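You operate a simulated robot arm through the tools that you are given. There is no shell and no other tool. Be economical: measure what you need, move in short steps, check, and stop when the job is done.

You are at the controls of a simulated two-armed robot. One attempt, no reset.

TASK
Open the pantry door with the iron handle, put the cereal bowl from the bottom shelf of the pantry on the top of the fridge worktop and shut the door again. Put one of the folded socks from the top of the kitchen island on the top of the fridge worktop. Put the wooden spoon on the top of the oven. Fetch the green napkin from the top of the nook counter and set it on the top of the fridge worktop. Take the soup spoon from the top of the kitchen island and put it on the bar top. Take the bowl and put it on the white small plate. Fetch the small ribbed mug and set it on the shelf of the coffee console. Take the large ribbed mug and leave it on the shelf of the coffee console. Open the bar-side cabinet door, take the napkin pile from the bottom shelf behind the bar-side door and leave it on the top of the work table and shut the door again. Pull the dish drawer open. Any order will do.
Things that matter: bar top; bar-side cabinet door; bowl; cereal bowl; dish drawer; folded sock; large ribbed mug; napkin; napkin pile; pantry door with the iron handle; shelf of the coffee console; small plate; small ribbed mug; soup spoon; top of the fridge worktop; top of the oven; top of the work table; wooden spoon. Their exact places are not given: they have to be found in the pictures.

It is judged by the outcome, as a careful person would: the job done as asked, and still so three seconds after it is handed in. It fails if anything else is knocked over, pushed out of place, dropped, spilled or broken. Flat cloth is picked up by pressing the open fingertips on it (5 to 10 N) and closing them slowly along it; thin cloth reads only 2 to 8 mm in the jaws.

THE ROBOT
Two 7-joint arms with two-finger parallel grippers on one trunk, on a base that drives. Base frame: it is fixed to the floor where the robot stands at the start and does not move with it; the origin is under the middle of the robot, x ahead of it, y to its left, z up. Lengths are in mm, angles in degrees, forces in N, time in s.
The left shoulder is at the start at [70, 163, 1320], the right one opposite. Places, roughly: bar top [-3600, -400, 900]; bar-side cabinet door [-4700, 600, 500]; bowl (15x15x5 cm) [-2600, -800, 1000]; cereal bowl (15x15x7 cm) [1000, -100, 1000]; dish drawer [-4800, -4500, 700]; folded sock (9x6x3 cm) [-1900, 1000, 900]; large ribbed mug (17x12x9 cm) [-4600, 600, 800]; napkin [-500, 2500, 1000]; napkin pile (13x13x6 cm) [-4600, 700, 200]; pantry door with the iron handle [900, 0, 1500]; shelf of the coffee console [-6100, 600, 300]; small plate (17x17x3 cm) [-1900, -2900, 900]; small ribbed mug (16x11x8 cm) [-4400, 700, 800]; soup spoon (17x4x2 cm) [-1800, 700, 900]; top of the fridge worktop [0, -800, 900]; top of the oven [-3600, 2100, 1300]; top of the work table [-7200, -300, 800]; wooden spoon (5x3x27 cm) [-2600, 3000, 1000]. Payload 3.43 kg a hand.
The TCP of each hand is the grasp point between the finger pads, 34 mm short of the fingertips. In the tool frame z runs along the fingers and y along their closing line. Largest opening 128 mm; finger width 24, thickness 12; the body of the gripper, 48 by 130 mm, starts 96 mm behind the TCP.
Orientation is that of the tool frame in the base frame, as a unit quaternion [x, y, z, w]. With the fingers straight down and closing along the base's y, the tool's x points along the base's -x, its y along +y and its z along -z.

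THE INTERFACE
- The arms move only by the tool jog_arm. It takes "left_deltas", "right_deltas" or both (then of equal length, played together; a hand with none holds still); each is a list that holds one entry, the list of rows, each a list of 6 numbers: the shift along the tool's x, y, z in mm, then the turn, a rotation vector about the tool's x, y, z in rad. In form: [[[x, y, z, rx, ry, rz], ...]]. A call has 1 to 12 rows; each row is the pose to reach, as a shift and turn from the pose commanded when the call began, along the tool's axes at that moment. "left_claw" and "right_claw" are, for a hand that has rows, the opening, from 0 (shut) to 1 (fully open), set as the call begins (left out, the last holds). A row lasts 0.2 s, in which the tool goes at most 50 mm and 8.6 degrees; a call with a longer step from one row to the next is refused whole, and so is a gripper value outside its range. A pose out of reach is approached as far as the arm can. The call stops where the force on the tool passes 40 N (or 10 N more than at its start, if that is more) or the arm is blocked; 0.2 s more then pass. Each finger travels about 153 mm/s and halts on what it meets, pressing with about 30 N; the grip force reading is that of the motor and also rises with nothing between the fingers. The clock runs only during rows and for 0.2 s after the last one: add rows that repeat a pose to give the fingers time. The reply holds the time, the measured pose of the TCP, the force on the tool along the base axes, the opening and the grip force, in the units named above and with some noise, with the torque about the TCP (base axes, N m) and any sound that the robot's microphone picked up.
- Cameras (640 x 400 px; columns grow to the right, rows downward): "scene" is now at [129.4, -31.5, 1560.8]; the picture's right is [-0.46, -0.89, 0.00], its down [-0.58, 0.30, -0.76] and it looks along [0.67, -0.35, -0.65] (base axes); focal length 214 px, centre (320, 200). "left" rides on the left gripper at [76, 11, -160] in its tool frame; the picture's right is [-0.15, 0.99, 0.00], its down [-0.88, -0.13, -0.46] and it looks along [-0.45, -0.07, 0.89] (tool axes); focal length 234 px, centre (320, 200). "right" rides on the right gripper at [76, -11, -160] in its tool frame; the picture's right is [0.15, 0.99, 0.00], its down [-0.88, 0.13, -0.46] and it looks along [-0.45, 0.07, 0.89] (tool axes); focal length 234 px, centre (320, 200).
- capture(camera): a new picture of that camera. No time passes.
- slide_trunk(by): slides the trunk up (or, below 0, down) by that many mm; the arms and the scene camera ride with it, the base frame stays. It gives what a move gives, with no picture.
- base_move(legs): drives the robot by 1 to 6 legs, each [ahead, left, turn to the left] in mm, mm and degrees, along the robot's own axes; the way and the turn of a leg run together, so that a leg with both is an arc; at most 1500 mm and 180 degrees a leg. The arms and the cameras ride along, it lands a little off, and it stops where it bumps. It gives what a move gives.
- aim_head(pan, tilt): turns the head with the scene camera to pan (to the left, within 86 degrees either way) and tilt (down, from -29 to 69), counted from straight ahead of the robot. It gives what a move gives.
- pixel_to_xyz(camera, pixels): for up to 12 pixels [column, row] of the newest picture of that camera ("zoom" is the newest enlarged one), the place [x, y, z] in the base frame of the surface seen there, good to about 2 mm, but the place of the scene camera against the robot may be out by one fixed shift of up to 25 mm in any direction. No time passes.
- enlarge(camera, box): a new picture of the part [left, top, right, bottom] of that camera's present view, enlarged. No time passes.
- close_job(): hands the job in; it is judged then, once.

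Keep the steps short. Do not move on a guess: measure, check each grasp and each placing, and mend mistakes. In all there are 371 turns and 342 pictures (those below and enlarged ones count). Leave the grippers open and the arms clear of the work at the hand-in unless told otherwise, and finish with a single line.

The tools are called after "Call:" as a command line: name --argument value ..., lists and objects as JSON in quotes. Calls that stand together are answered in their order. jog_arm: Moves the arms, as the interface text tells. Its arguments: {"type":"object","properties":{"left_deltas":{"type":"array"},"left_claw":{"type":"number"},"right_deltas":{"type":"array"},"right_claw":{"type":"number"}},"required":[]} The other tools are called the same way: slide_trunk (by) slides the trunk up or down; base_move (legs) drives the base; aim_head (pan, tilt) turns the head that bears the scene camera; capture (camera) takes a picture; pixel_to_xyz (camera, pixels) gives the place of the surface under pixels of a picture; enlarge (camera, box) takes an enlarged picture of a part of a camera's view; close_job () hands the job in.

At the start:

```text
clock: 0.0
left_tcp_pos: [359.7, 24.0, 1315.2]
left_tcp_rot: [0.0, 1.0, 0.0, 0.0]
left_wrist_force: [-1.0, 0.6, 0.3]
left_torque: [-0.01, 0.03, 0.0]
left_finger_gap: 128.1
left_gripper_force: 0.1
right_tcp_pos: [390.6, -345.2, 1206.8]
right_tcp_rot: [-0.001, 1.0, 0.0, 0.0]
right_wrist_force: [-0.3, -0.7, 0.5]
right_torque: [0.0, 0.0, 0.06]
right_finger_gap: 127.9
right_gripper_force: 0.1
trunk travel left (down, up): [-800.0, 140.0]
robot x, y, heading: [2.6, -2.2, 0.1]
head pan, tilt: [-27.2, 40.7]
```

scene: 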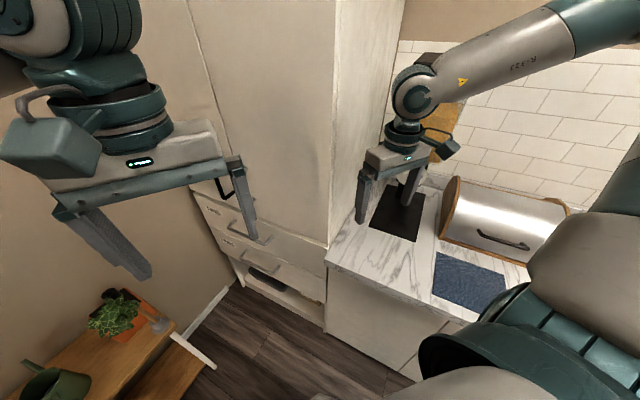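
right: 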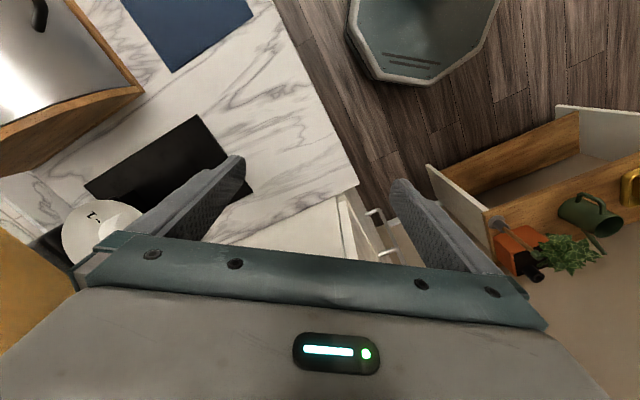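
left: 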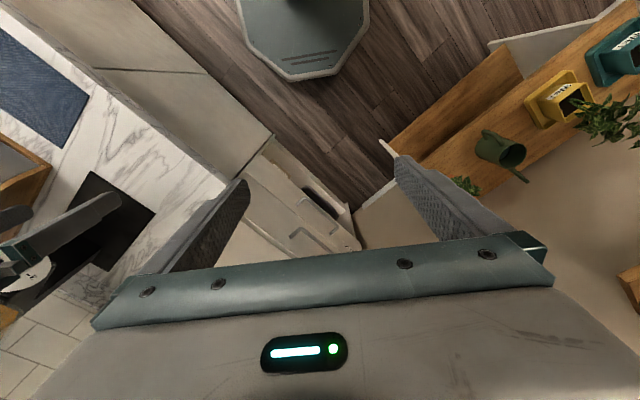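

I'll begin by looking at the pantry straight ahead with the head level.

Call:
aim_head --pan 0 --tilt 10

Call:
capture --camera "scene"

```text
clock: 1.0
left_tcp_pos: [359.8, 24.1, 1315.4]
left_tcp_rot: [0.0, 1.0, -0.001, 0.002]
left_wrist_force: [-0.2, -0.4, 0.7]
left_torque: [-0.02, -0.01, 0.0]
left_finger_gap: 128.0
left_gripper_force: 0.2
right_tcp_pos: [389.7, -345.0, 1207.1]
right_tcp_rot: [0.0, 1.0, 0.001, 0.0]
right_wrist_force: [-0.2, 0.2, -0.2]
right_torque: [0.0, 0.04, 0.02]
right_finger_gap: 128.2
right_gripper_force: 0.0
trunk travel left (down, up): [-800.0, 140.0]
robot x, y, heading: [-4.2, -0.1, 0.1]
head pan, tilt: [0.0, 10.0]
```

```text
338 pictures are left
```

scene: 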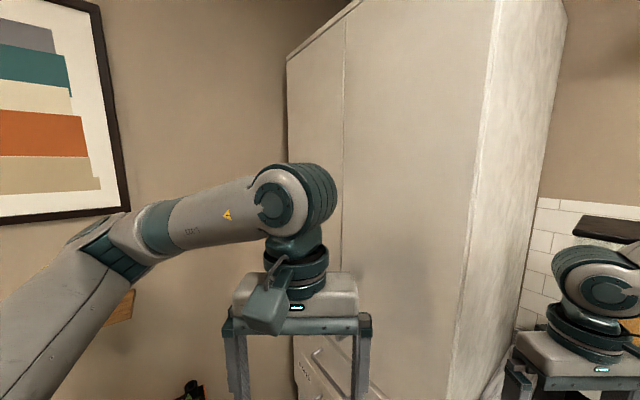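

I see a tall cabinet, its edges near columns 290, 345, 475 and 560. I'll measure its faces to learn its layout.

Call:
pixel_to_xyz --camera "scene" --pixels '[[292, 100], [340, 100], [350, 100], [480, 100], [495, 100], [550, 100], [400, 30], [460, 300], [300, 345], [580, 240], [240, 100], [590, 180]]'

Call:
aim_head --pan -10 --tilt 45

Call:
capture --camera "scene"

```text
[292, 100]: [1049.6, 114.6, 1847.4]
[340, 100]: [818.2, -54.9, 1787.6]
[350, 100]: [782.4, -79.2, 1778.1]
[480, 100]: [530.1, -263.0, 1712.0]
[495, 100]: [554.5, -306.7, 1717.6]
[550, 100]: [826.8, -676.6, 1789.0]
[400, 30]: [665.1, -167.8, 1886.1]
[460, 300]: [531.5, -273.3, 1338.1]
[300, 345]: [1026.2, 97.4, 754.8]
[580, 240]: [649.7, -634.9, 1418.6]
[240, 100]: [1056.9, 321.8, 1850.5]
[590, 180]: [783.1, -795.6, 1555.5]
```

```text
clock: 2.0
left_tcp_pos: [359.2, 25.2, 1314.6]
left_tcp_rot: [0.001, 1.0, 0.0, 0.001]
left_wrist_force: [0.2, 0.4, 0.1]
left_torque: [-0.02, 0.0, 0.02]
left_finger_gap: 127.6
left_gripper_force: 0.2
right_tcp_pos: [390.6, -345.7, 1206.7]
right_tcp_rot: [0.0, 1.0, 0.0, 0.0]
right_wrist_force: [0.2, 0.2, 0.7]
right_torque: [-0.02, 0.02, 0.01]
right_finger_gap: 128.0
right_gripper_force: 0.0
trunk travel left (down, up): [-800.0, 140.0]
robot x, y, heading: [2.3, 3.2, -0.0]
head pan, tilt: [-10.0, 45.0]
```

```text
337 pictures are left
```

scene: 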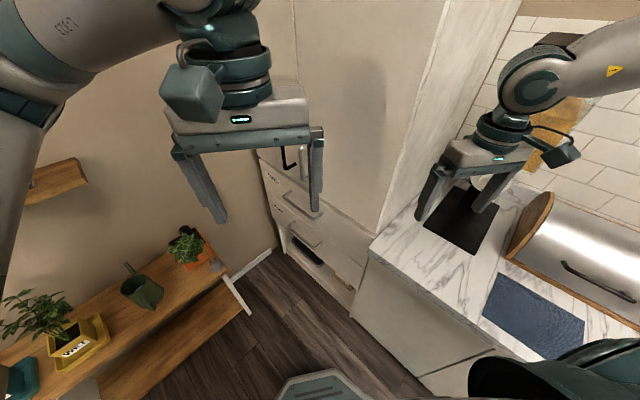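

The black handle sits at about (288,160), behind the left gripper. I'll measure the handle, the bench, the counter and the pantry bottom.

Call:
pixel_to_xyz --camera "scene" --pixels '[[285, 165], [300, 200], [340, 225], [365, 265], [240, 310], [140, 345], [220, 270], [360, 255], [345, 300], [480, 330], [420, 370], [540, 310]]'

Call:
enlarge --camera "scene" --box '[230, 130, 400, 320]'

```text
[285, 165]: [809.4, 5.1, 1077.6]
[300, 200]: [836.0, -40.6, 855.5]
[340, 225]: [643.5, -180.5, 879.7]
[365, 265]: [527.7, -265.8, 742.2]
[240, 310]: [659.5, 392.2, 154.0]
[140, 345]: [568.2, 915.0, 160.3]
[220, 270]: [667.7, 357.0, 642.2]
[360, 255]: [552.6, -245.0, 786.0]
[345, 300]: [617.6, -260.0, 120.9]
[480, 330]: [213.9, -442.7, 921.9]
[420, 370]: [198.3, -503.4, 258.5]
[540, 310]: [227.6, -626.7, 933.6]
```

```text
2.11 times, centred on (315, 225) of scene
```

zoom: 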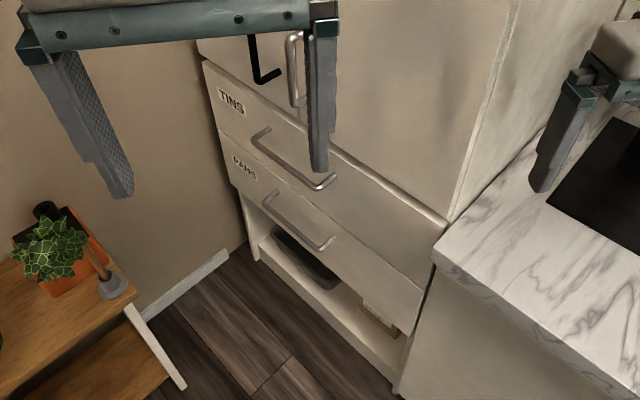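

The iron handle is on the left pantry door, next to the seam. I need the bench's outline and the robot's base radius, which I can measure in the start picture from the left hand.

Call:
capture --camera "left"

Call:
pixel_to_xyz --camera "left" --pixels '[[300, 78], [245, 20], [365, 20], [395, 135], [425, 165], [510, 60], [600, 20], [560, 40], [490, 45], [380, 145], [430, 90], [480, 60]]'

```text
335 pictures are left
```

left: 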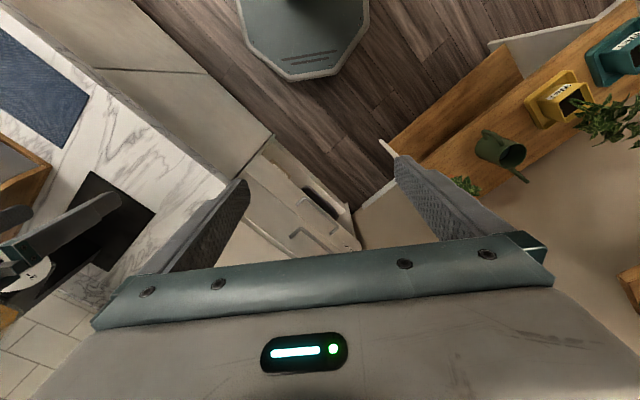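

```text
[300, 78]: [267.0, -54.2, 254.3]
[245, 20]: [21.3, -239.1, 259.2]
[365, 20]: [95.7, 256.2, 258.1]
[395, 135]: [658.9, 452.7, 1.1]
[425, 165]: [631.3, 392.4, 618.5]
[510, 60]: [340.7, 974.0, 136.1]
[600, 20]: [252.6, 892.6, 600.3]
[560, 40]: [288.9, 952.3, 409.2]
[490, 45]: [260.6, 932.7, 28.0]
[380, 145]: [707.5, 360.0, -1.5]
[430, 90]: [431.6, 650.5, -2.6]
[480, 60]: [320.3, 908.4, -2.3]
```

The pantry face runs at 36° to the base frame. I'll turn to face it (heading −54°) and slide left 420 mm, which keeps the base clear of the bench and the counter.

Call:
base_move --legs '[[0, 0, -54], [0, 420, 0]]'

Call:
aim_head --pan 20 --tilt 35

Call:
capture --camera "scene"

```text
clock: 6.9
left_tcp_pos: [572.9, -18.8, 1315.9]
left_tcp_rot: [0.445, 0.896, -0.001, 0.0]
left_wrist_force: [-0.2, -0.8, -0.7]
left_torque: [0.04, 0.01, 0.0]
left_finger_gap: 127.9
left_gripper_force: 0.0
right_tcp_pos: [296.4, -266.3, 1206.2]
right_tcp_rot: [0.444, 0.896, 0.001, 0.001]
right_wrist_force: [0.3, 0.7, 0.6]
right_torque: [0.0, -0.03, 0.01]
right_finger_gap: 128.0
right_gripper_force: 0.2
trunk travel left (down, up): [-800.0, 140.0]
robot x, y, heading: [338.8, 255.0, -52.7]
head pan, tilt: [-10.0, 45.0]
```

```text
clock: 7.9
left_tcp_pos: [573.4, -18.2, 1314.4]
left_tcp_rot: [0.445, 0.895, -0.002, 0.0]
left_wrist_force: [0.8, 0.4, -0.5]
left_torque: [0.01, -0.01, -0.01]
left_finger_gap: 127.9
left_gripper_force: 0.1
right_tcp_pos: [295.7, -265.3, 1207.2]
right_tcp_rot: [0.445, 0.896, 0.001, 0.001]
right_wrist_force: [0.2, 0.2, -0.3]
right_torque: [0.0, -0.01, -0.02]
right_finger_gap: 128.0
right_gripper_force: 0.1
trunk travel left (down, up): [-800.0, 140.0]
robot x, y, heading: [339.1, 251.2, -52.9]
head pan, tilt: [20.0, 35.0]
```

```text
334 pictures are left
```

scene: 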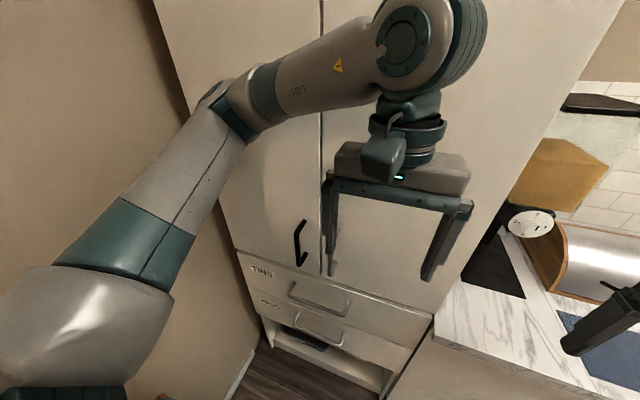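

The iron handle is clear now, from (303,222) to (300,265). I'll measure it and the door edges.

Call:
pixel_to_xyz --camera "scene" --pixels '[[303, 223], [296, 240], [300, 264], [320, 200], [322, 270], [240, 250], [225, 210], [290, 240], [310, 240], [437, 190], [500, 250], [530, 220]]'

Call:
enlarge --camera "scene" --box '[230, 190, 350, 290]'

```text
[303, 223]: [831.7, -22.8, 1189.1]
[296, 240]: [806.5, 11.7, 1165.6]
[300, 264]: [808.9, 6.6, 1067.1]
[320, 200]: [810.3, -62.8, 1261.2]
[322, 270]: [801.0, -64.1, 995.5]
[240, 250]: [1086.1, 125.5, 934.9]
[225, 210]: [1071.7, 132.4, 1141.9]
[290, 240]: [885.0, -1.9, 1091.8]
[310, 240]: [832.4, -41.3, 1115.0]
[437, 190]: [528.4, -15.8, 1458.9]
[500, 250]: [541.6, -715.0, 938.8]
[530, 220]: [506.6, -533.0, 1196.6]
```

```text
4.00 times, centred on (290, 240) of scene
```

zoom: 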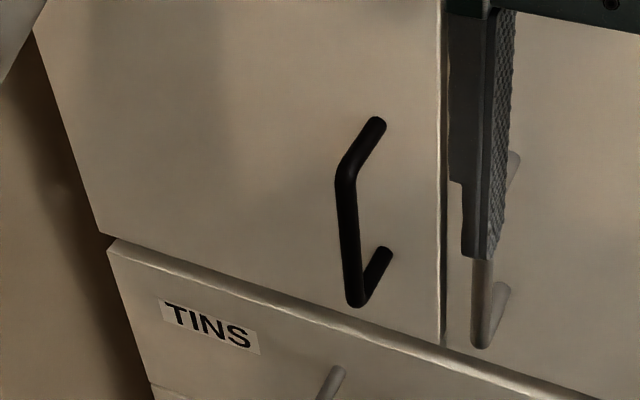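

The handle bar is vertical at about (807,10), z 1067–1170, standing roughly 55 mm off the door. I'll pitch the left hand to point forward and bring it about 100 mm in front of the bar.

Call:
jog_arm --left_deltas '[[[-2, 19, 18, 0, -0.143, 0], [-3, 37, 36, 0, -0.286, 0], [-5, 56, 54, 0, -0.428, 0], [-7, 75, 72, 0, -0.571, 0], [-9, 93, 90, 0, -0.714, 0], [-10, 112, 107, 0, -0.857, 0], [-12, 131, 125, 0, -1.0, 0], [-14, 149, 143, 0, -1.142, 0], [-16, 168, 161, 0, -1.285, 0], [-17, 187, 179, 0, -1.428, 0], [-19, 205, 197, 0, -1.5708, 0], [-19, 205, 197, 0, -1.5708, 0]]]' --left_claw 0.7

Call:
capture --camera "left"

Call:
capture --camera "scene"

```text
clock: 10.3
left_tcp_pos: [669.9, -122.3, 1169.9]
left_tcp_rot: [0.325, 0.657, -0.302, 0.61]
left_wrist_force: [-34.4, 51.5, 29.1]
left_torque: [-1.9, -0.02, -2.84]
left_finger_gap: 87.0
left_gripper_force: 0.0
left hand out of reach, approached as far as the arm can: row 3, 4, 5, 6, 7, 8, 9, 10, 11, 12
right_tcp_pos: [294.6, -259.9, 1210.1]
right_tcp_rot: [0.445, 0.896, -0.001, 0.002]
right_wrist_force: [0.6, -1.2, -0.3]
right_torque: [0.13, 0.1, -0.06]
right_finger_gap: 127.7
right_gripper_force: 0.0
trunk travel left (down, up): [-800.0, 140.0]
robot x, y, heading: [332.5, 251.6, -52.8]
head pan, tilt: [20.0, 35.0]
stopped in row 12 (left hand): the force on the tool passed its limit (the readings are from after the stop); the commanded pose is now the measured one
```

```text
332 pictures are left
```

left: 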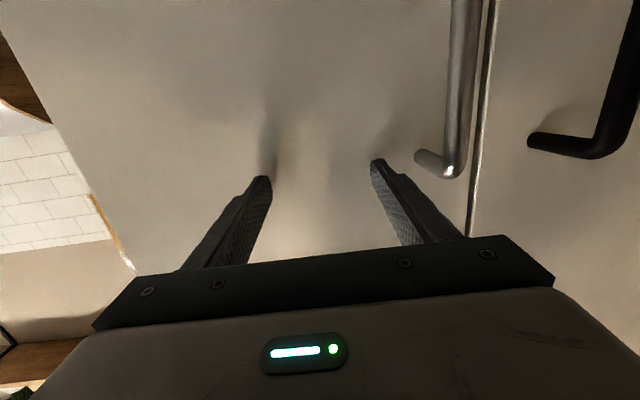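

```text
331 pictures are left
```

scene: 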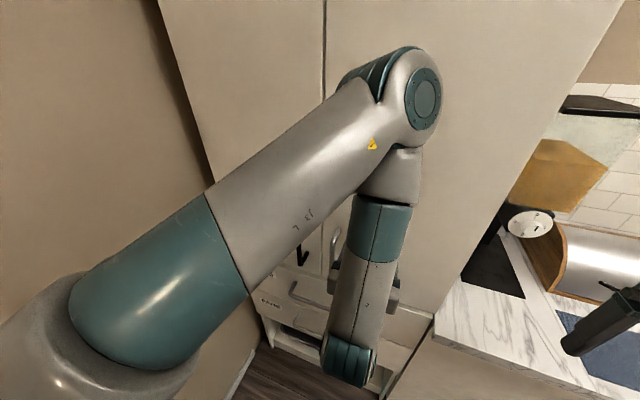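

The hand has reached the door because the arm can't fold short enough. The robot needs to stand farther back, so I'll reverse 230 mm and look again.

Call:
base_move --legs '[[-230, 20, -1.2]]'

Call:
aim_head --pan 10 --tilt 30

Call:
capture --camera "scene"

Call:
capture --camera "left"

```text
clock: 12.0
left_tcp_pos: [547.7, 58.9, 1166.4]
left_tcp_rot: [0.331, 0.656, -0.304, 0.607]
left_wrist_force: [-0.3, 0.2, 1.0]
left_torque: [0.02, -0.02, 0.02]
left_finger_gap: 89.5
left_gripper_force: 0.0
right_tcp_pos: [167.9, -73.2, 1207.7]
right_tcp_rot: [0.452, 0.892, 0.001, -0.001]
right_wrist_force: [0.0, -0.1, -0.5]
right_torque: [0.06, 0.01, 0.02]
right_finger_gap: 127.9
right_gripper_force: 0.0
trunk travel left (down, up): [-800.0, 140.0]
robot x, y, heading: [215.9, 447.3, -53.9]
head pan, tilt: [20.0, 35.0]
```

```text
clock: 12.8
left_tcp_pos: [545.6, 60.8, 1168.5]
left_tcp_rot: [0.331, 0.656, -0.304, 0.607]
left_wrist_force: [-0.3, -0.4, 0.4]
left_torque: [0.02, 0.01, 0.01]
left_finger_gap: 89.4
left_gripper_force: 0.1
right_tcp_pos: [168.0, -69.9, 1208.3]
right_tcp_rot: [0.452, 0.892, 0.001, 0.0]
right_wrist_force: [0.9, -0.2, 0.0]
right_torque: [-0.02, 0.01, 0.01]
right_finger_gap: 127.9
right_gripper_force: 0.0
trunk travel left (down, up): [-800.0, 140.0]
robot x, y, heading: [217.7, 444.4, -53.9]
head pan, tilt: [10.0, 30.0]
```

```text
330 pictures are left
```

scene: 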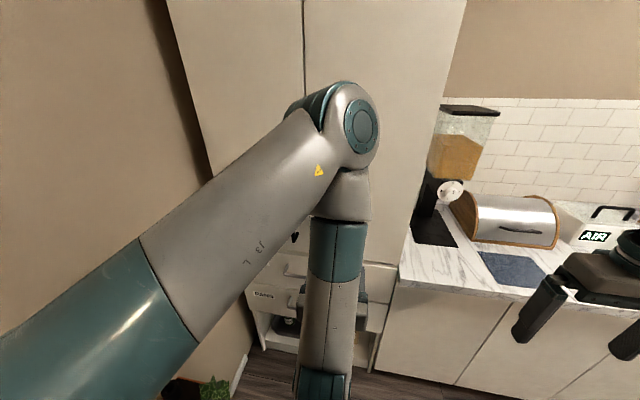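

```text
329 pictures are left
```

left: 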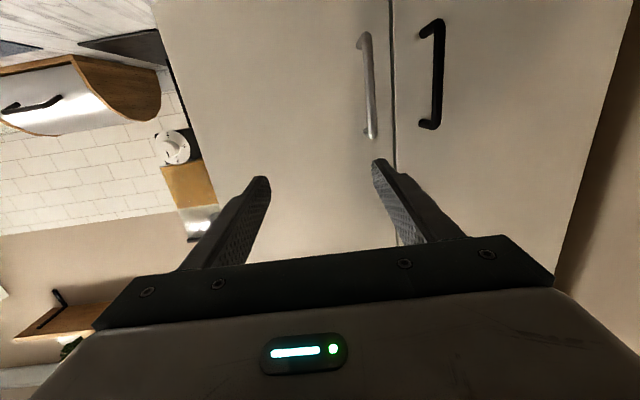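

The left hand camera sees the black handle from (437,25) to (432,125), upside down. I'll measure it there.

Call:
pixel_to_xyz --camera "left" --pixels '[[442, 28], [439, 75], [437, 115], [430, 125], [424, 125], [460, 80], [410, 90], [392, 60], [560, 250], [605, 80]]'

```text
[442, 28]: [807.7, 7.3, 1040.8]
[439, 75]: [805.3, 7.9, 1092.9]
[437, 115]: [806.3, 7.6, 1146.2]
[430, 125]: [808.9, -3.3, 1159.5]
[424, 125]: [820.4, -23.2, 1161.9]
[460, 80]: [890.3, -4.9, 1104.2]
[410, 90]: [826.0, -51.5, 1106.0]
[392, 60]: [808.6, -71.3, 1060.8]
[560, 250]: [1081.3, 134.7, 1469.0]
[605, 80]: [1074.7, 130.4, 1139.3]
```

The bar centre is near (809,4), z 1040–1155. I'll bring the left hand in front of it, about 80 mm short.

Call:
jog_arm --left_deltas '[[[10, 30, 10, 0, -0.02, 0], [20, 60, 30, 0, -0.04, 0], [30, 90, 50, 0, -0.06, 0], [40, 120, 75, 0, -0.08, 0], [50, 150, 100, 0, -0.08, 0], [58, 177, 122, 0, -0.08, 0], [58, 177, 122, 0, -0.08, 0]]]' --left_claw 0.7

Call:
capture --camera "left"

```text
clock: 14.4
left_tcp_pos: [628.0, 13.1, 1182.5]
left_tcp_rot: [0.318, 0.632, -0.315, 0.632]
left_wrist_force: [-1.0, -0.5, 0.8]
left_torque: [-0.01, 0.01, -0.05]
left_finger_gap: 89.7
left_gripper_force: 0.0
left hand out of reach, approached as far as the arm can: row 1, 2, 3, 4, 5, 6, 7
right_tcp_pos: [165.0, -70.9, 1208.5]
right_tcp_rot: [0.452, 0.892, 0.001, 0.0]
right_wrist_force: [-0.2, 0.0, 0.2]
right_torque: [-0.02, -0.01, -0.02]
right_finger_gap: 128.0
right_gripper_force: 0.0
trunk travel left (down, up): [-800.0, 140.0]
robot x, y, heading: [216.0, 448.7, -53.6]
head pan, tilt: [10.0, 30.0]
```

```text
328 pictures are left
```

left: 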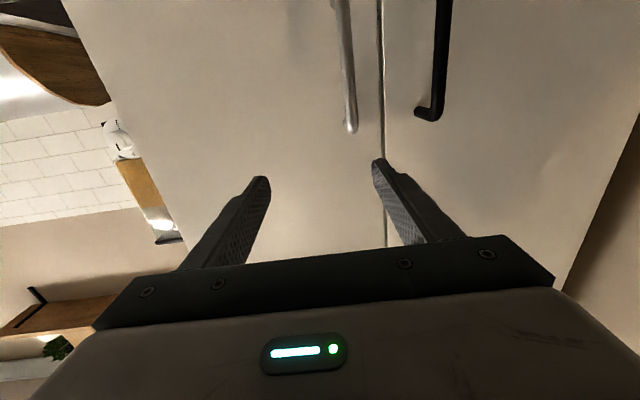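

The arm is at a joint limit there. I'll use the base instead: turn 11° left so the hand faces the handle, and lower the trunk by 80 mm.

Call:
base_move --legs '[[0, 0, 11]]'

Call:
slide_trunk --by -80

Call:
capture --camera "left"

```text
clock: 15.5
left_tcp_pos: [704.2, 99.5, 1181.3]
left_tcp_rot: [0.256, 0.66, -0.253, 0.659]
left_wrist_force: [-0.1, -0.7, 0.3]
left_torque: [0.01, 0.02, 0.01]
left_finger_gap: 89.4
left_gripper_force: 0.0
right_tcp_pos: [265.5, -71.8, 1207.2]
right_tcp_rot: [0.366, 0.931, 0.001, 0.0]
right_wrist_force: [-0.5, -0.2, -0.3]
right_torque: [-0.01, -0.01, 0.0]
right_finger_gap: 128.1
right_gripper_force: 0.2
trunk travel left (down, up): [-800.0, 140.0]
robot x, y, heading: [218.1, 447.5, -42.7]
head pan, tilt: [10.0, 30.0]
```

```text
clock: 16.6
left_tcp_pos: [704.3, 100.5, 1102.7]
left_tcp_rot: [0.256, 0.66, -0.254, 0.659]
left_wrist_force: [0.8, 0.2, 0.1]
left_torque: [0.01, -0.01, 0.02]
left_finger_gap: 89.6
left_gripper_force: 0.1
right_tcp_pos: [266.7, -69.6, 1128.1]
right_tcp_rot: [0.365, 0.931, 0.0, 0.001]
right_wrist_force: [0.9, -0.6, 0.3]
right_torque: [0.03, 0.03, 0.03]
right_finger_gap: 128.0
right_gripper_force: 0.1
trunk travel left (down, up): [-720.0, 220.0]
robot x, y, heading: [215.6, 451.3, -42.8]
head pan, tilt: [10.0, 30.0]
```

```text
327 pictures are left
```

left: 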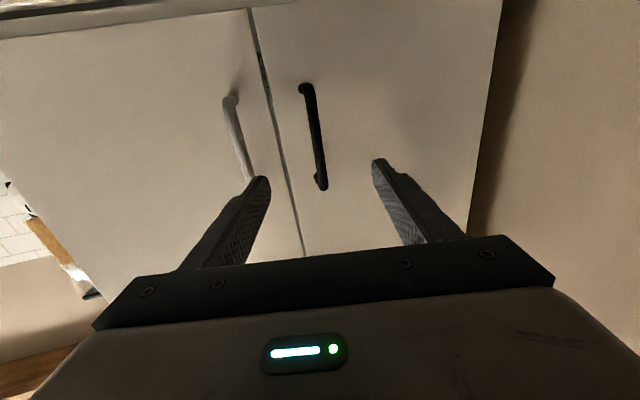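

The bar is dead ahead, 142 mm forward. I'll drive ahead 138 mm, then close gently.

Call:
base_move --legs '[[138, 0, 0]]'

Call:
capture --camera "left"

```text
clock: 18.0
left_tcp_pos: [803.7, 7.8, 1102.9]
left_tcp_rot: [0.256, 0.66, -0.253, 0.66]
left_wrist_force: [-0.1, -0.5, 0.2]
left_torque: [0.01, -0.03, -0.01]
left_finger_gap: 89.8
left_gripper_force: 0.1
right_tcp_pos: [367.3, -163.4, 1128.3]
right_tcp_rot: [0.364, 0.931, 0.0, 0.0]
right_wrist_force: [-0.5, 0.2, -0.1]
right_torque: [0.0, 0.01, -0.02]
right_finger_gap: 128.2
right_gripper_force: 0.1
trunk travel left (down, up): [-720.0, 220.0]
robot x, y, heading: [317.6, 353.5, -42.6]
head pan, tilt: [10.0, 30.0]
```

```text
326 pictures are left
```

left: 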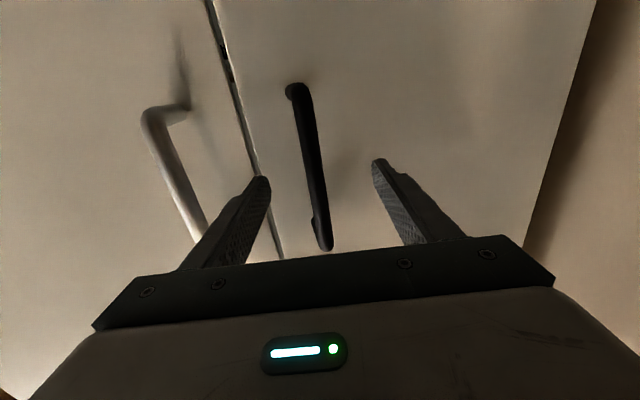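

The bar lies between the fingers. I'll close on it.

Call:
jog_arm --left_deltas '[[[0, 0, 3, 0, 0, 0], [0, 0, 3, 0, 0, 0], [0, 0, 3, 0, 0, 0]]]' --left_claw 0

```text
clock: 18.8
left_tcp_pos: [805.8, 3.5, 1102.5]
left_tcp_rot: [0.256, 0.661, -0.254, 0.659]
left_wrist_force: [-3.5, -2.8, -7.0]
left_torque: [0.03, 0.45, -0.08]
left_finger_gap: 13.9
left_gripper_force: 45.5
right_tcp_pos: [366.4, -164.0, 1128.3]
right_tcp_rot: [0.365, 0.931, 0.001, 0.0]
right_wrist_force: [-1.0, 0.8, -0.2]
right_torque: [-0.02, 0.01, 0.01]
right_finger_gap: 128.2
right_gripper_force: 0.1
trunk travel left (down, up): [-720.0, 220.0]
robot x, y, heading: [317.3, 353.8, -42.7]
head pan, tilt: [10.0, 30.0]
```

I have the handle, with a gap of 13.9 mm. I'll pull by backing the base on a small arc, opening the door about 25° while keeping clear of the bench.

Call:
base_move --legs '[[-50, 10, 2], [-51, 16, 2.7]]'

Call:
capture --camera "left"

Call:
capture --camera "scene"

```text
clock: 20.2
left_tcp_pos: [777.0, 125.5, 1101.2]
left_tcp_rot: [0.229, 0.669, -0.224, 0.67]
left_wrist_force: [-1.6, -2.5, -4.4]
left_torque: [-0.34, -0.5, -0.25]
left_finger_gap: 13.6
left_gripper_force: 45.1
right_tcp_pos: [350.7, -78.4, 1125.9]
right_tcp_rot: [0.327, 0.945, 0.002, -0.001]
right_wrist_force: [0.6, -0.2, -0.1]
right_torque: [0.02, -0.01, -0.04]
right_finger_gap: 127.9
right_gripper_force: 0.3
trunk travel left (down, up): [-720.0, 220.0]
robot x, y, heading: [260.6, 440.3, -38.1]
head pan, tilt: [10.0, 30.0]
```

```text
325 pictures are left
```

left: 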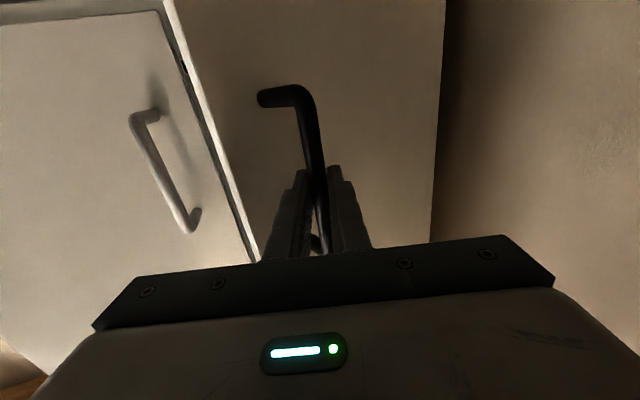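

```text
324 pictures are left
```

scene: 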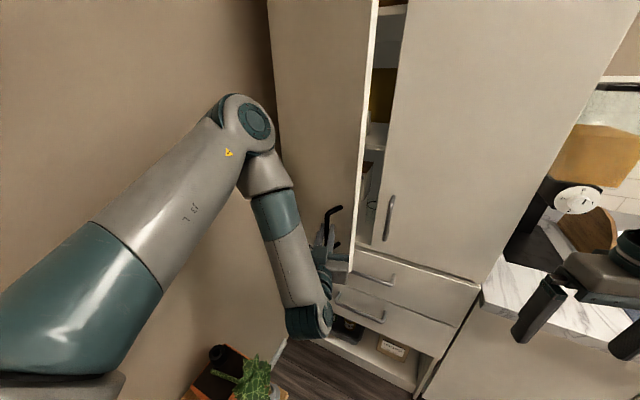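

The door is open about 25°. I'll release the handle and back straight off. I'll also pull the right hand closer to the body so it clears things.

Call:
jog_arm --left_deltas '[[[0, 0, 0, 0, 0, 0], [0, 0, 0, 0, 0, 0], [0, 0, 0, 0, 0, 0], [0, 0, 0, 0, 0, 0]]]' --right_deltas '[[[30, 0, 0, 0, 0, 0], [60, 0, 0, 0, 0, 0], [90, 0, 0, 0, 0, 0], [120, 0, 0, 0, 0, 0]]]' --left_claw 0.55

Call:
base_move --legs '[[-140, 0, 0]]'

Call:
capture --camera "left"

```text
clock: 21.2
left_tcp_pos: [774.5, 129.2, 1105.2]
left_tcp_rot: [0.227, 0.668, -0.224, 0.672]
left_wrist_force: [-0.7, -0.7, -0.3]
left_torque: [-0.03, 0.03, 0.0]
left_finger_gap: 70.6
left_gripper_force: 0.1
right_tcp_pos: [276.0, -45.4, 1148.1]
right_tcp_rot: [0.327, 0.945, 0.003, -0.001]
right_wrist_force: [0.6, -0.2, -0.7]
right_torque: [0.06, 0.0, -0.02]
right_finger_gap: 127.9
right_gripper_force: 0.1
right hand out of reach, approached as far as the arm can: row 2, 3, 4
trunk travel left (down, up): [-720.0, 220.0]
robot x, y, heading: [258.7, 438.5, -38.2]
head pan, tilt: [10.0, 30.0]
```

```text
clock: 22.6
left_tcp_pos: [667.5, 214.1, 1103.2]
left_tcp_rot: [0.228, 0.669, -0.226, 0.67]
left_wrist_force: [-0.8, -0.4, 0.3]
left_torque: [0.0, 0.01, -0.01]
left_finger_gap: 70.4
left_gripper_force: 0.1
right_tcp_pos: [168.9, 41.3, 1149.7]
right_tcp_rot: [0.328, 0.945, 0.001, -0.002]
right_wrist_force: [-0.2, -0.6, -0.1]
right_torque: [0.0, 0.01, -0.02]
right_finger_gap: 127.9
right_gripper_force: 0.0
trunk travel left (down, up): [-720.0, 220.0]
robot x, y, heading: [147.7, 523.9, -38.2]
head pan, tilt: [10.0, 30.0]
```

```text
323 pictures are left
```

left: 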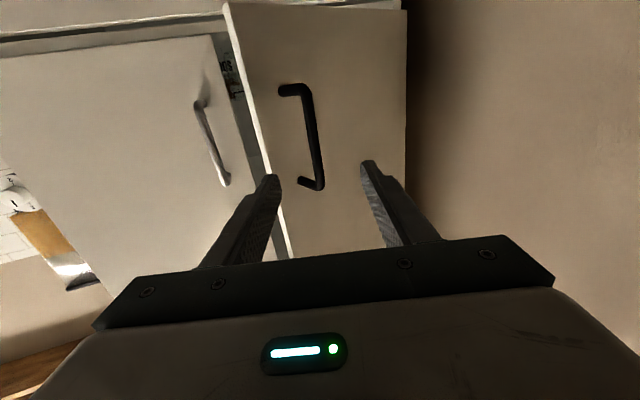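

I'll measure the free edge of the door and the rim of the right door.

Call:
pixel_to_xyz --camera "left" --pixels '[[246, 80], [262, 140], [290, 245], [226, 80], [242, 120], [206, 150], [300, 90], [350, 120]]'

```text
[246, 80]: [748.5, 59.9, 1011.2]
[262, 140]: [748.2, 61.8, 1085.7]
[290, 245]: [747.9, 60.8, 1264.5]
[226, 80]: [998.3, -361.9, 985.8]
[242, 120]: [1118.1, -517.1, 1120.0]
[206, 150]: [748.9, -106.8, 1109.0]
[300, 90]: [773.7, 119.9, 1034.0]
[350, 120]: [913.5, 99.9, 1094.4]
```

The edge is at (748,61). I'll shut the fingers, shift right to aim between the door's edge and the right door, then check.

Call:
jog_arm --left_deltas '[[[0, 0, 0, 0, 0, 0], [0, 0, 0, 0, 0, 0], [0, 0, 0, 0, 0, 0]]]' --left_claw 0

Call:
base_move --legs '[[0, -150, 0], [105, -120, 13]]'

Call:
capture --camera "left"

```text
clock: 23.4
left_tcp_pos: [665.7, 216.5, 1104.0]
left_tcp_rot: [0.226, 0.669, -0.225, 0.671]
left_wrist_force: [0.3, 0.2, -0.1]
left_torque: [0.04, 0.02, 0.01]
left_finger_gap: 0.0
left_gripper_force: 30.3
right_tcp_pos: [167.8, 42.7, 1150.8]
right_tcp_rot: [0.328, 0.945, 0.001, -0.001]
right_wrist_force: [0.3, 0.1, 0.4]
right_torque: [-0.05, -0.01, -0.01]
right_finger_gap: 128.1
right_gripper_force: 0.1
trunk travel left (down, up): [-720.0, 220.0]
robot x, y, heading: [146.1, 525.6, -38.2]
head pan, tilt: [10.0, 30.0]
```

```text
clock: 25.8
left_tcp_pos: [658.8, 71.3, 1103.5]
left_tcp_rot: [0.147, 0.69, -0.147, 0.693]
left_wrist_force: [-0.2, 0.3, 0.4]
left_torque: [0.0, 0.02, -0.04]
left_finger_gap: 0.0
left_gripper_force: 30.3
right_tcp_pos: [213.3, -213.2, 1149.3]
right_tcp_rot: [0.215, 0.977, 0.0, -0.001]
right_wrist_force: [-0.7, -0.3, -0.2]
right_torque: [-0.04, -0.02, -0.02]
right_finger_gap: 127.9
right_gripper_force: 0.0
trunk travel left (down, up): [-720.0, 220.0]
robot x, y, heading: [84.4, 249.8, -24.9]
head pan, tilt: [10.0, 30.0]
```

```text
322 pictures are left
```

left: 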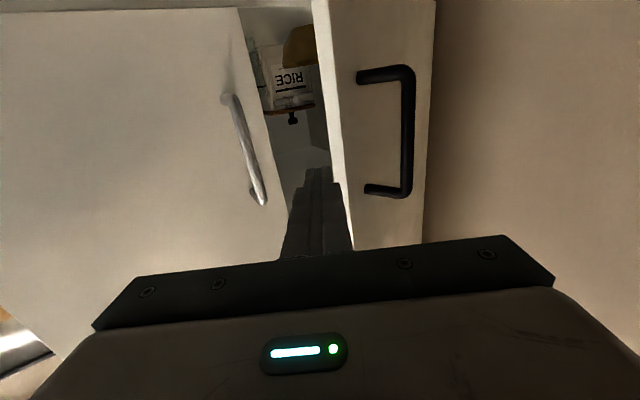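

The fingers point at the gap. I'll advance 123 mm with a small shift right.

Call:
base_move --legs '[[0, -18, 0], [125, 0, 0]]'

Call:
capture --camera "left"

```text
clock: 27.4
left_tcp_pos: [763.8, 0.8, 1104.3]
left_tcp_rot: [0.148, 0.69, -0.145, 0.693]
left_wrist_force: [-0.1, -0.4, 0.0]
left_torque: [-0.04, 0.03, 0.0]
left_finger_gap: 0.0
left_gripper_force: 29.7
right_tcp_pos: [318.9, -282.7, 1150.6]
right_tcp_rot: [0.215, 0.977, 0.003, 0.0]
right_wrist_force: [0.0, 0.5, -0.2]
right_torque: [0.03, 0.01, -0.02]
right_finger_gap: 128.1
right_gripper_force: 0.0
trunk travel left (down, up): [-720.0, 220.0]
robot x, y, heading: [187.9, 182.9, -24.8]
head pan, tilt: [10.0, 30.0]
```

```text
321 pictures are left
```

left: 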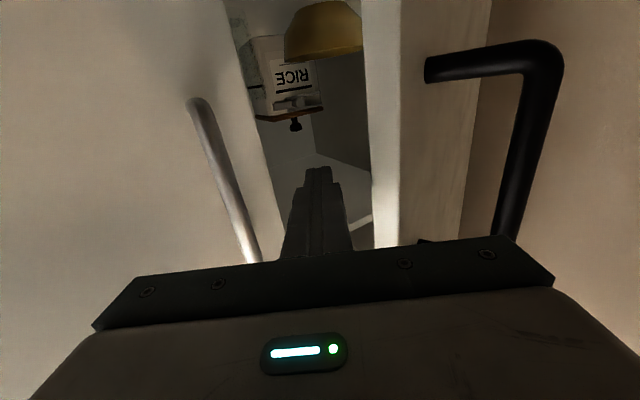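

The fingers are behind the door edge. I'll turn the base left in two steps so they push the door open.

Call:
base_move --legs '[[-10, 0, 12], [-10, 0, 12]]'

Call:
capture --camera "left"

```text
clock: 29.4
left_tcp_pos: [768.8, 256.7, 1103.8]
left_tcp_rot: [-0.001, 0.707, 0.002, 0.707]
left_wrist_force: [-0.4, 0.3, 0.4]
left_torque: [0.0, -0.03, -0.01]
left_finger_gap: 0.0
left_gripper_force: 29.7
right_tcp_pos: [480.1, -184.6, 1150.1]
right_tcp_rot: [0.005, 1.0, 0.0, -0.002]
right_wrist_force: [-0.2, 0.6, 0.5]
right_torque: [0.0, 0.01, 0.02]
right_finger_gap: 128.0
right_gripper_force: 0.0
trunk travel left (down, up): [-720.0, 220.0]
robot x, y, heading: [165.6, 183.8, -0.5]
head pan, tilt: [10.0, 30.0]
```

```text
320 pictures are left
```

left: 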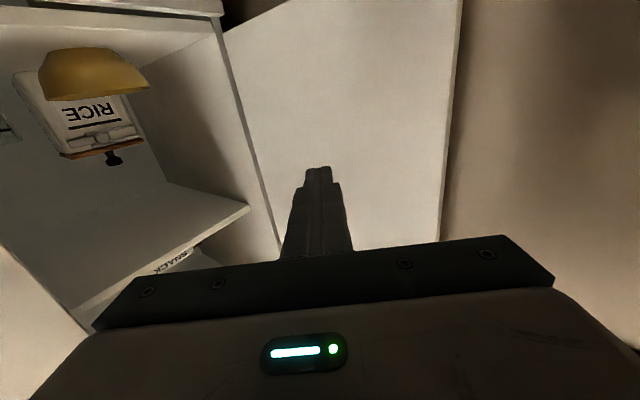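

The door is about 60° open. To push it further without the right hand nearing the right door, I'll bring the right hand 190 mm inward toward the robot's midline.

Call:
jog_arm --right_deltas '[[[0, 38, 0, 0, 0, 0], [0, 76, 0, 0, 0, 0], [0, 114, 0, 0, 0, 0], [0, 152, 0, 0, 0, 0], [0, 190, 0, 0, 0, 0], [0, 190, 0, 0, 0, 0]]]'

Call:
pixel_to_xyz --camera "left" --pixels '[[96, 48], [40, 85], [95, 97], [150, 85], [60, 20], [140, 15], [110, 210], [215, 25], [232, 40], [440, 100], [240, 208]]'

```text
clock: 30.8
left_tcp_pos: [766.4, 256.0, 1103.6]
left_tcp_rot: [0.0, 0.706, 0.003, 0.708]
left_wrist_force: [-0.1, 0.1, 0.5]
left_torque: [-0.01, -0.02, 0.02]
left_finger_gap: 0.1
left_gripper_force: 29.3
right_tcp_pos: [497.5, 9.5, 1160.1]
right_tcp_rot: [0.005, 1.0, 0.001, -0.002]
right_wrist_force: [-0.3, -1.4, -0.4]
right_torque: [0.0, 0.01, 0.0]
right_finger_gap: 127.9
right_gripper_force: 0.1
right hand out of reach, approached as far as the arm can: row 1, 2, 3, 4, 5, 6
trunk travel left (down, up): [-720.0, 220.0]
robot x, y, heading: [169.7, 187.2, -0.7]
head pan, tilt: [10.0, 30.0]
```

```text
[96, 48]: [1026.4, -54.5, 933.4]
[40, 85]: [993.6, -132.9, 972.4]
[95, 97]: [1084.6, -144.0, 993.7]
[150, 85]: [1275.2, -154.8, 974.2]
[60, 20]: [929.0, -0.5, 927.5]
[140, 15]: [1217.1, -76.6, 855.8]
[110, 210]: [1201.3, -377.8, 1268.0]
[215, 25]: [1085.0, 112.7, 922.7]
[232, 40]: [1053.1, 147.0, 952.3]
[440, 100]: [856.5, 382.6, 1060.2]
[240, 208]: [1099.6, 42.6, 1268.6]
```

The door has swung to about 85°, which is enough. The bowl stands on the shelf at z≈927 and the next shelf is at 1268. I'll back out and look at the bowl with the scene camera.

Call:
base_move --legs '[[-150, -40, 0], [0, -60, -40]]'

Call:
aim_head --pan 8 --tilt 22

Call:
capture --camera "scene"

Call:
capture --camera "left"

```text
clock: 34.0
left_tcp_pos: [513.6, -229.3, 1103.9]
left_tcp_rot: [0.235, 0.666, -0.234, 0.668]
left_wrist_force: [0.1, 0.3, -0.1]
left_torque: [0.02, 0.01, 0.01]
left_finger_gap: 0.0
left_gripper_force: 30.1
right_tcp_pos: [147.2, -251.9, 1160.4]
right_tcp_rot: [0.339, 0.941, 0.001, -0.001]
right_wrist_force: [0.1, 0.3, -0.4]
right_torque: [0.05, 0.02, 0.02]
right_finger_gap: 128.2
right_gripper_force: 0.2
trunk travel left (down, up): [-720.0, 220.0]
robot x, y, heading: [1.4, 91.6, -39.7]
head pan, tilt: [10.0, 30.0]
```

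```text
clock: 34.6
left_tcp_pos: [511.7, -228.9, 1103.0]
left_tcp_rot: [0.236, 0.666, -0.234, 0.668]
left_wrist_force: [0.6, 0.0, -0.2]
left_torque: [-0.01, -0.06, 0.01]
left_finger_gap: 0.3
left_gripper_force: 29.8
right_tcp_pos: [146.5, -251.7, 1161.2]
right_tcp_rot: [0.339, 0.941, 0.001, -0.001]
right_wrist_force: [0.4, 0.1, -0.4]
right_torque: [0.0, 0.0, 0.02]
right_finger_gap: 128.0
right_gripper_force: 0.0
trunk travel left (down, up): [-720.0, 220.0]
robot x, y, heading: [-0.0, 94.0, -39.9]
head pan, tilt: [8.0, 22.0]
```

```text
319 pictures are left
```

scene: 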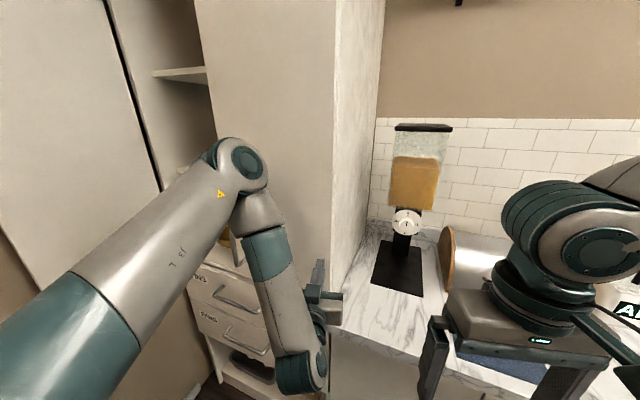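

```text
318 pictures are left
```

left: 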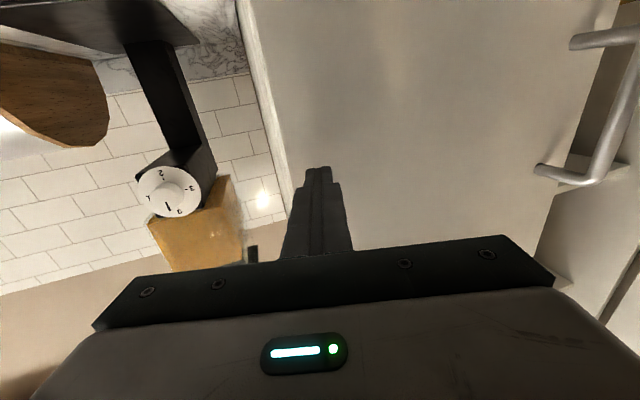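

I'm too far right. I'll back off, slide left, and then look into the open pantry.

Call:
base_move --legs '[[-150, 0, 0], [0, 418, 0], [0, 0, -5]]'

Call:
aim_head --pan 0 --tilt 30

Call:
capture --camera "scene"

Call:
capture --camera "left"

```text
clock: 38.7
left_tcp_pos: [627.8, 139.2, 1103.5]
left_tcp_rot: [0.267, 0.654, -0.265, 0.656]
left_wrist_force: [-0.6, -0.1, 0.1]
left_torque: [-0.01, -0.01, 0.0]
left_finger_gap: 0.2
left_gripper_force: 29.8
right_tcp_pos: [262.1, 149.6, 1159.5]
right_tcp_rot: [0.382, 0.924, 0.002, -0.001]
right_wrist_force: [-0.4, 0.3, 0.2]
right_torque: [-0.03, -0.02, 0.03]
right_finger_gap: 127.9
right_gripper_force: 0.0
trunk travel left (down, up): [-720.0, 220.0]
robot x, y, heading: [147.7, 506.6, -44.8]
head pan, tilt: [8.0, 22.0]
```

```text
clock: 39.4
left_tcp_pos: [626.4, 137.8, 1103.1]
left_tcp_rot: [0.266, 0.654, -0.265, 0.656]
left_wrist_force: [0.4, -0.2, -0.4]
left_torque: [-0.05, -0.01, 0.01]
left_finger_gap: 0.0
left_gripper_force: 30.0
right_tcp_pos: [261.1, 150.5, 1161.0]
right_tcp_rot: [0.382, 0.924, 0.001, -0.002]
right_wrist_force: [0.2, 0.1, -0.4]
right_torque: [-0.01, -0.05, -0.02]
right_finger_gap: 127.8
right_gripper_force: 0.1
trunk travel left (down, up): [-720.0, 220.0]
robot x, y, heading: [148.4, 506.5, -44.9]
head pan, tilt: [0.0, 30.0]
```

```text
317 pictures are left
```

scene: 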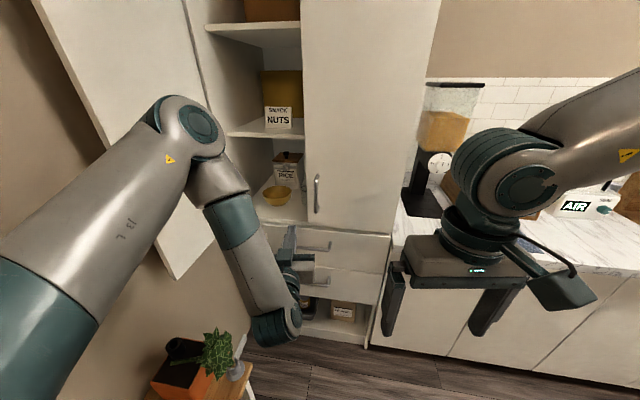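

```text
316 pictures are left
```

left: 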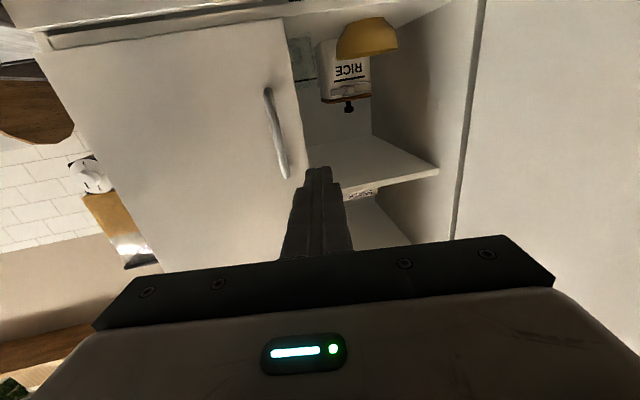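

The bowl is in view at (277,195), with the RICE box behind it. I'll enlarge and measure it.

Call:
enlarge --camera "scene" --box '[240, 140, 330, 240]'

Call:
pixel_to_xyz --camera "scene" --pixels '[[264, 192], [277, 186], [277, 192], [291, 193], [277, 200], [277, 206], [270, 212], [300, 205], [258, 200], [285, 175]]'

Call:
pixel_to_xyz --camera "left" --pixels '[[338, 53], [350, 54], [368, 55], [385, 51], [396, 46], [367, 20], [345, 30], [367, 40]]'

```text
4.00 times, centred on (285, 190) of scene
```

zoom: 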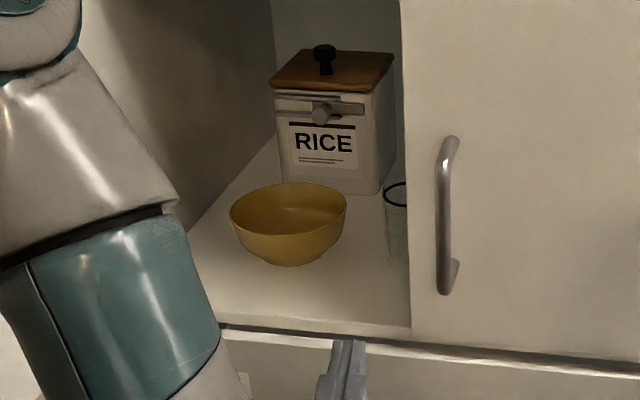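

```text
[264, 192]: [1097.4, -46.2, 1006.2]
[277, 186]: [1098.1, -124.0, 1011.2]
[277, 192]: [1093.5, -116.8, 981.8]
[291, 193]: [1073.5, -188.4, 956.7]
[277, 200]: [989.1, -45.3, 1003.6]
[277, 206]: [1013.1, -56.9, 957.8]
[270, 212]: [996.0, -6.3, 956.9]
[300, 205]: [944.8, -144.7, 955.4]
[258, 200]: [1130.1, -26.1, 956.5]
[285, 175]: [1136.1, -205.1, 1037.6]
```

```text
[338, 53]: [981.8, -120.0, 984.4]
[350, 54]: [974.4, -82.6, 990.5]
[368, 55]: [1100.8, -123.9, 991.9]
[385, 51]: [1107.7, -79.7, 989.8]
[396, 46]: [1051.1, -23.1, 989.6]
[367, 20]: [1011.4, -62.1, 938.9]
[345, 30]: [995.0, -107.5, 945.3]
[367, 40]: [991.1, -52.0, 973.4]
```

The hand camera puts the bowl rim at z≈991, centred near (1042,−98) with radius ≈72. I'll pinch its right rim with the fingers tilted 40° down. First I tilt the hand and open it to 50 mm.

Call:
jog_arm --left_deltas '[[[0, 0, 0, 0, 0.14, 0], [0, 0, 0, 0, 0.28, 0], [0, 0, 0, 0, 0.42, 0], [0, 0, 0, 0, 0.56, 0], [0, 0, 0, 0, 0.7, 0], [0, 0, 0, 0, 0.7, 0]]]' --left_claw 0.45

Call:
capture --camera "left"

```text
clock: 40.8
left_tcp_pos: [626.8, 137.6, 1101.9]
left_tcp_rot: [0.341, 0.84, -0.157, 0.392]
left_wrist_force: [0.4, 0.5, -0.1]
left_torque: [-0.02, 0.04, 0.01]
left_finger_gap: 57.8
left_gripper_force: 0.1
right_tcp_pos: [260.5, 150.6, 1160.2]
right_tcp_rot: [0.382, 0.924, 0.001, -0.001]
right_wrist_force: [-0.1, 0.1, -0.1]
right_torque: [-0.01, 0.0, 0.03]
right_finger_gap: 128.1
right_gripper_force: 0.1
trunk travel left (down, up): [-720.0, 220.0]
robot x, y, heading: [150.5, 505.3, -45.1]
head pan, tilt: [0.0, 30.0]
```

```text
314 pictures are left
```

left: 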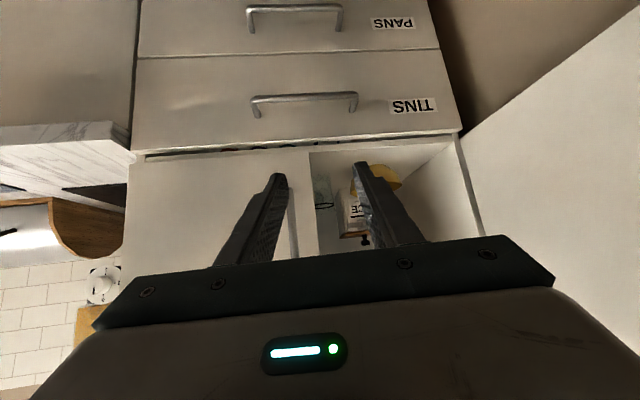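

The tilt works. The bench keeps the base from standing far enough left, so I need to know how far the tilted arm can reach forward and left. I'll test in free air.

Call:
jog_arm --left_deltas '[[[-12, 20, 15, 0, 0, 0], [-25, 40, 30, 0, 0, 0], [-37, 60, 45, 0, 0, 0], [-50, 80, 60, 0, 0, 0], [-62, 100, 74, 0, 0, 0], [-62, 125, 74, 0, 0, 0], [-62, 125, 74, 0, 0, 0]]]'

```text
clock: 42.4
left_tcp_pos: [777.5, 154.5, 1105.4]
left_tcp_rot: [0.343, 0.838, -0.155, 0.394]
left_wrist_force: [-0.6, 0.2, -0.6]
left_torque: [0.0, -0.02, 0.01]
left_finger_gap: 57.6
left_gripper_force: 0.0
right_tcp_pos: [254.8, 142.9, 1159.2]
right_tcp_rot: [0.383, 0.924, 0.004, 0.0]
right_wrist_force: [-0.1, 0.9, 0.5]
right_torque: [0.02, -0.01, 0.01]
right_finger_gap: 128.0
right_gripper_force: 0.0
trunk travel left (down, up): [-720.0, 220.0]
robot x, y, heading: [148.6, 504.0, -45.1]
head pan, tilt: [0.0, 30.0]
```

It reached 690 forward and 198 left. I'll stretch a little further to find the limit.

Call:
jog_arm --left_deltas '[[[-13, 12, 15, 0, 0, 0], [-26, 25, 31, 0, 0, 0], [-39, 38, 46, 0, 0, 0], [-51, 50, 61, 0, 0, 0], [-51, 50, 61, 0, 0, 0]]]'

Call:
capture --camera "scene"

```text
clock: 43.6
left_tcp_pos: [864.5, 135.3, 1110.7]
left_tcp_rot: [0.344, 0.838, -0.153, 0.396]
left_wrist_force: [0.3, -0.1, 0.2]
left_torque: [-0.02, 0.02, -0.01]
left_finger_gap: 57.4
left_gripper_force: 0.1
right_tcp_pos: [248.4, 141.2, 1160.1]
right_tcp_rot: [0.382, 0.924, 0.008, 0.003]
right_wrist_force: [-0.1, 0.3, -0.6]
right_torque: [0.02, 0.05, 0.03]
right_finger_gap: 127.9
right_gripper_force: 0.0
trunk travel left (down, up): [-720.0, 220.0]
robot x, y, heading: [153.1, 507.0, -44.7]
head pan, tilt: [0.0, 30.0]
```

```text
313 pictures are left
```

scene: 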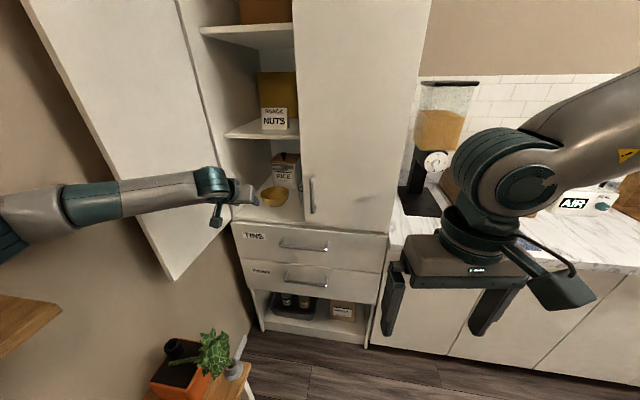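

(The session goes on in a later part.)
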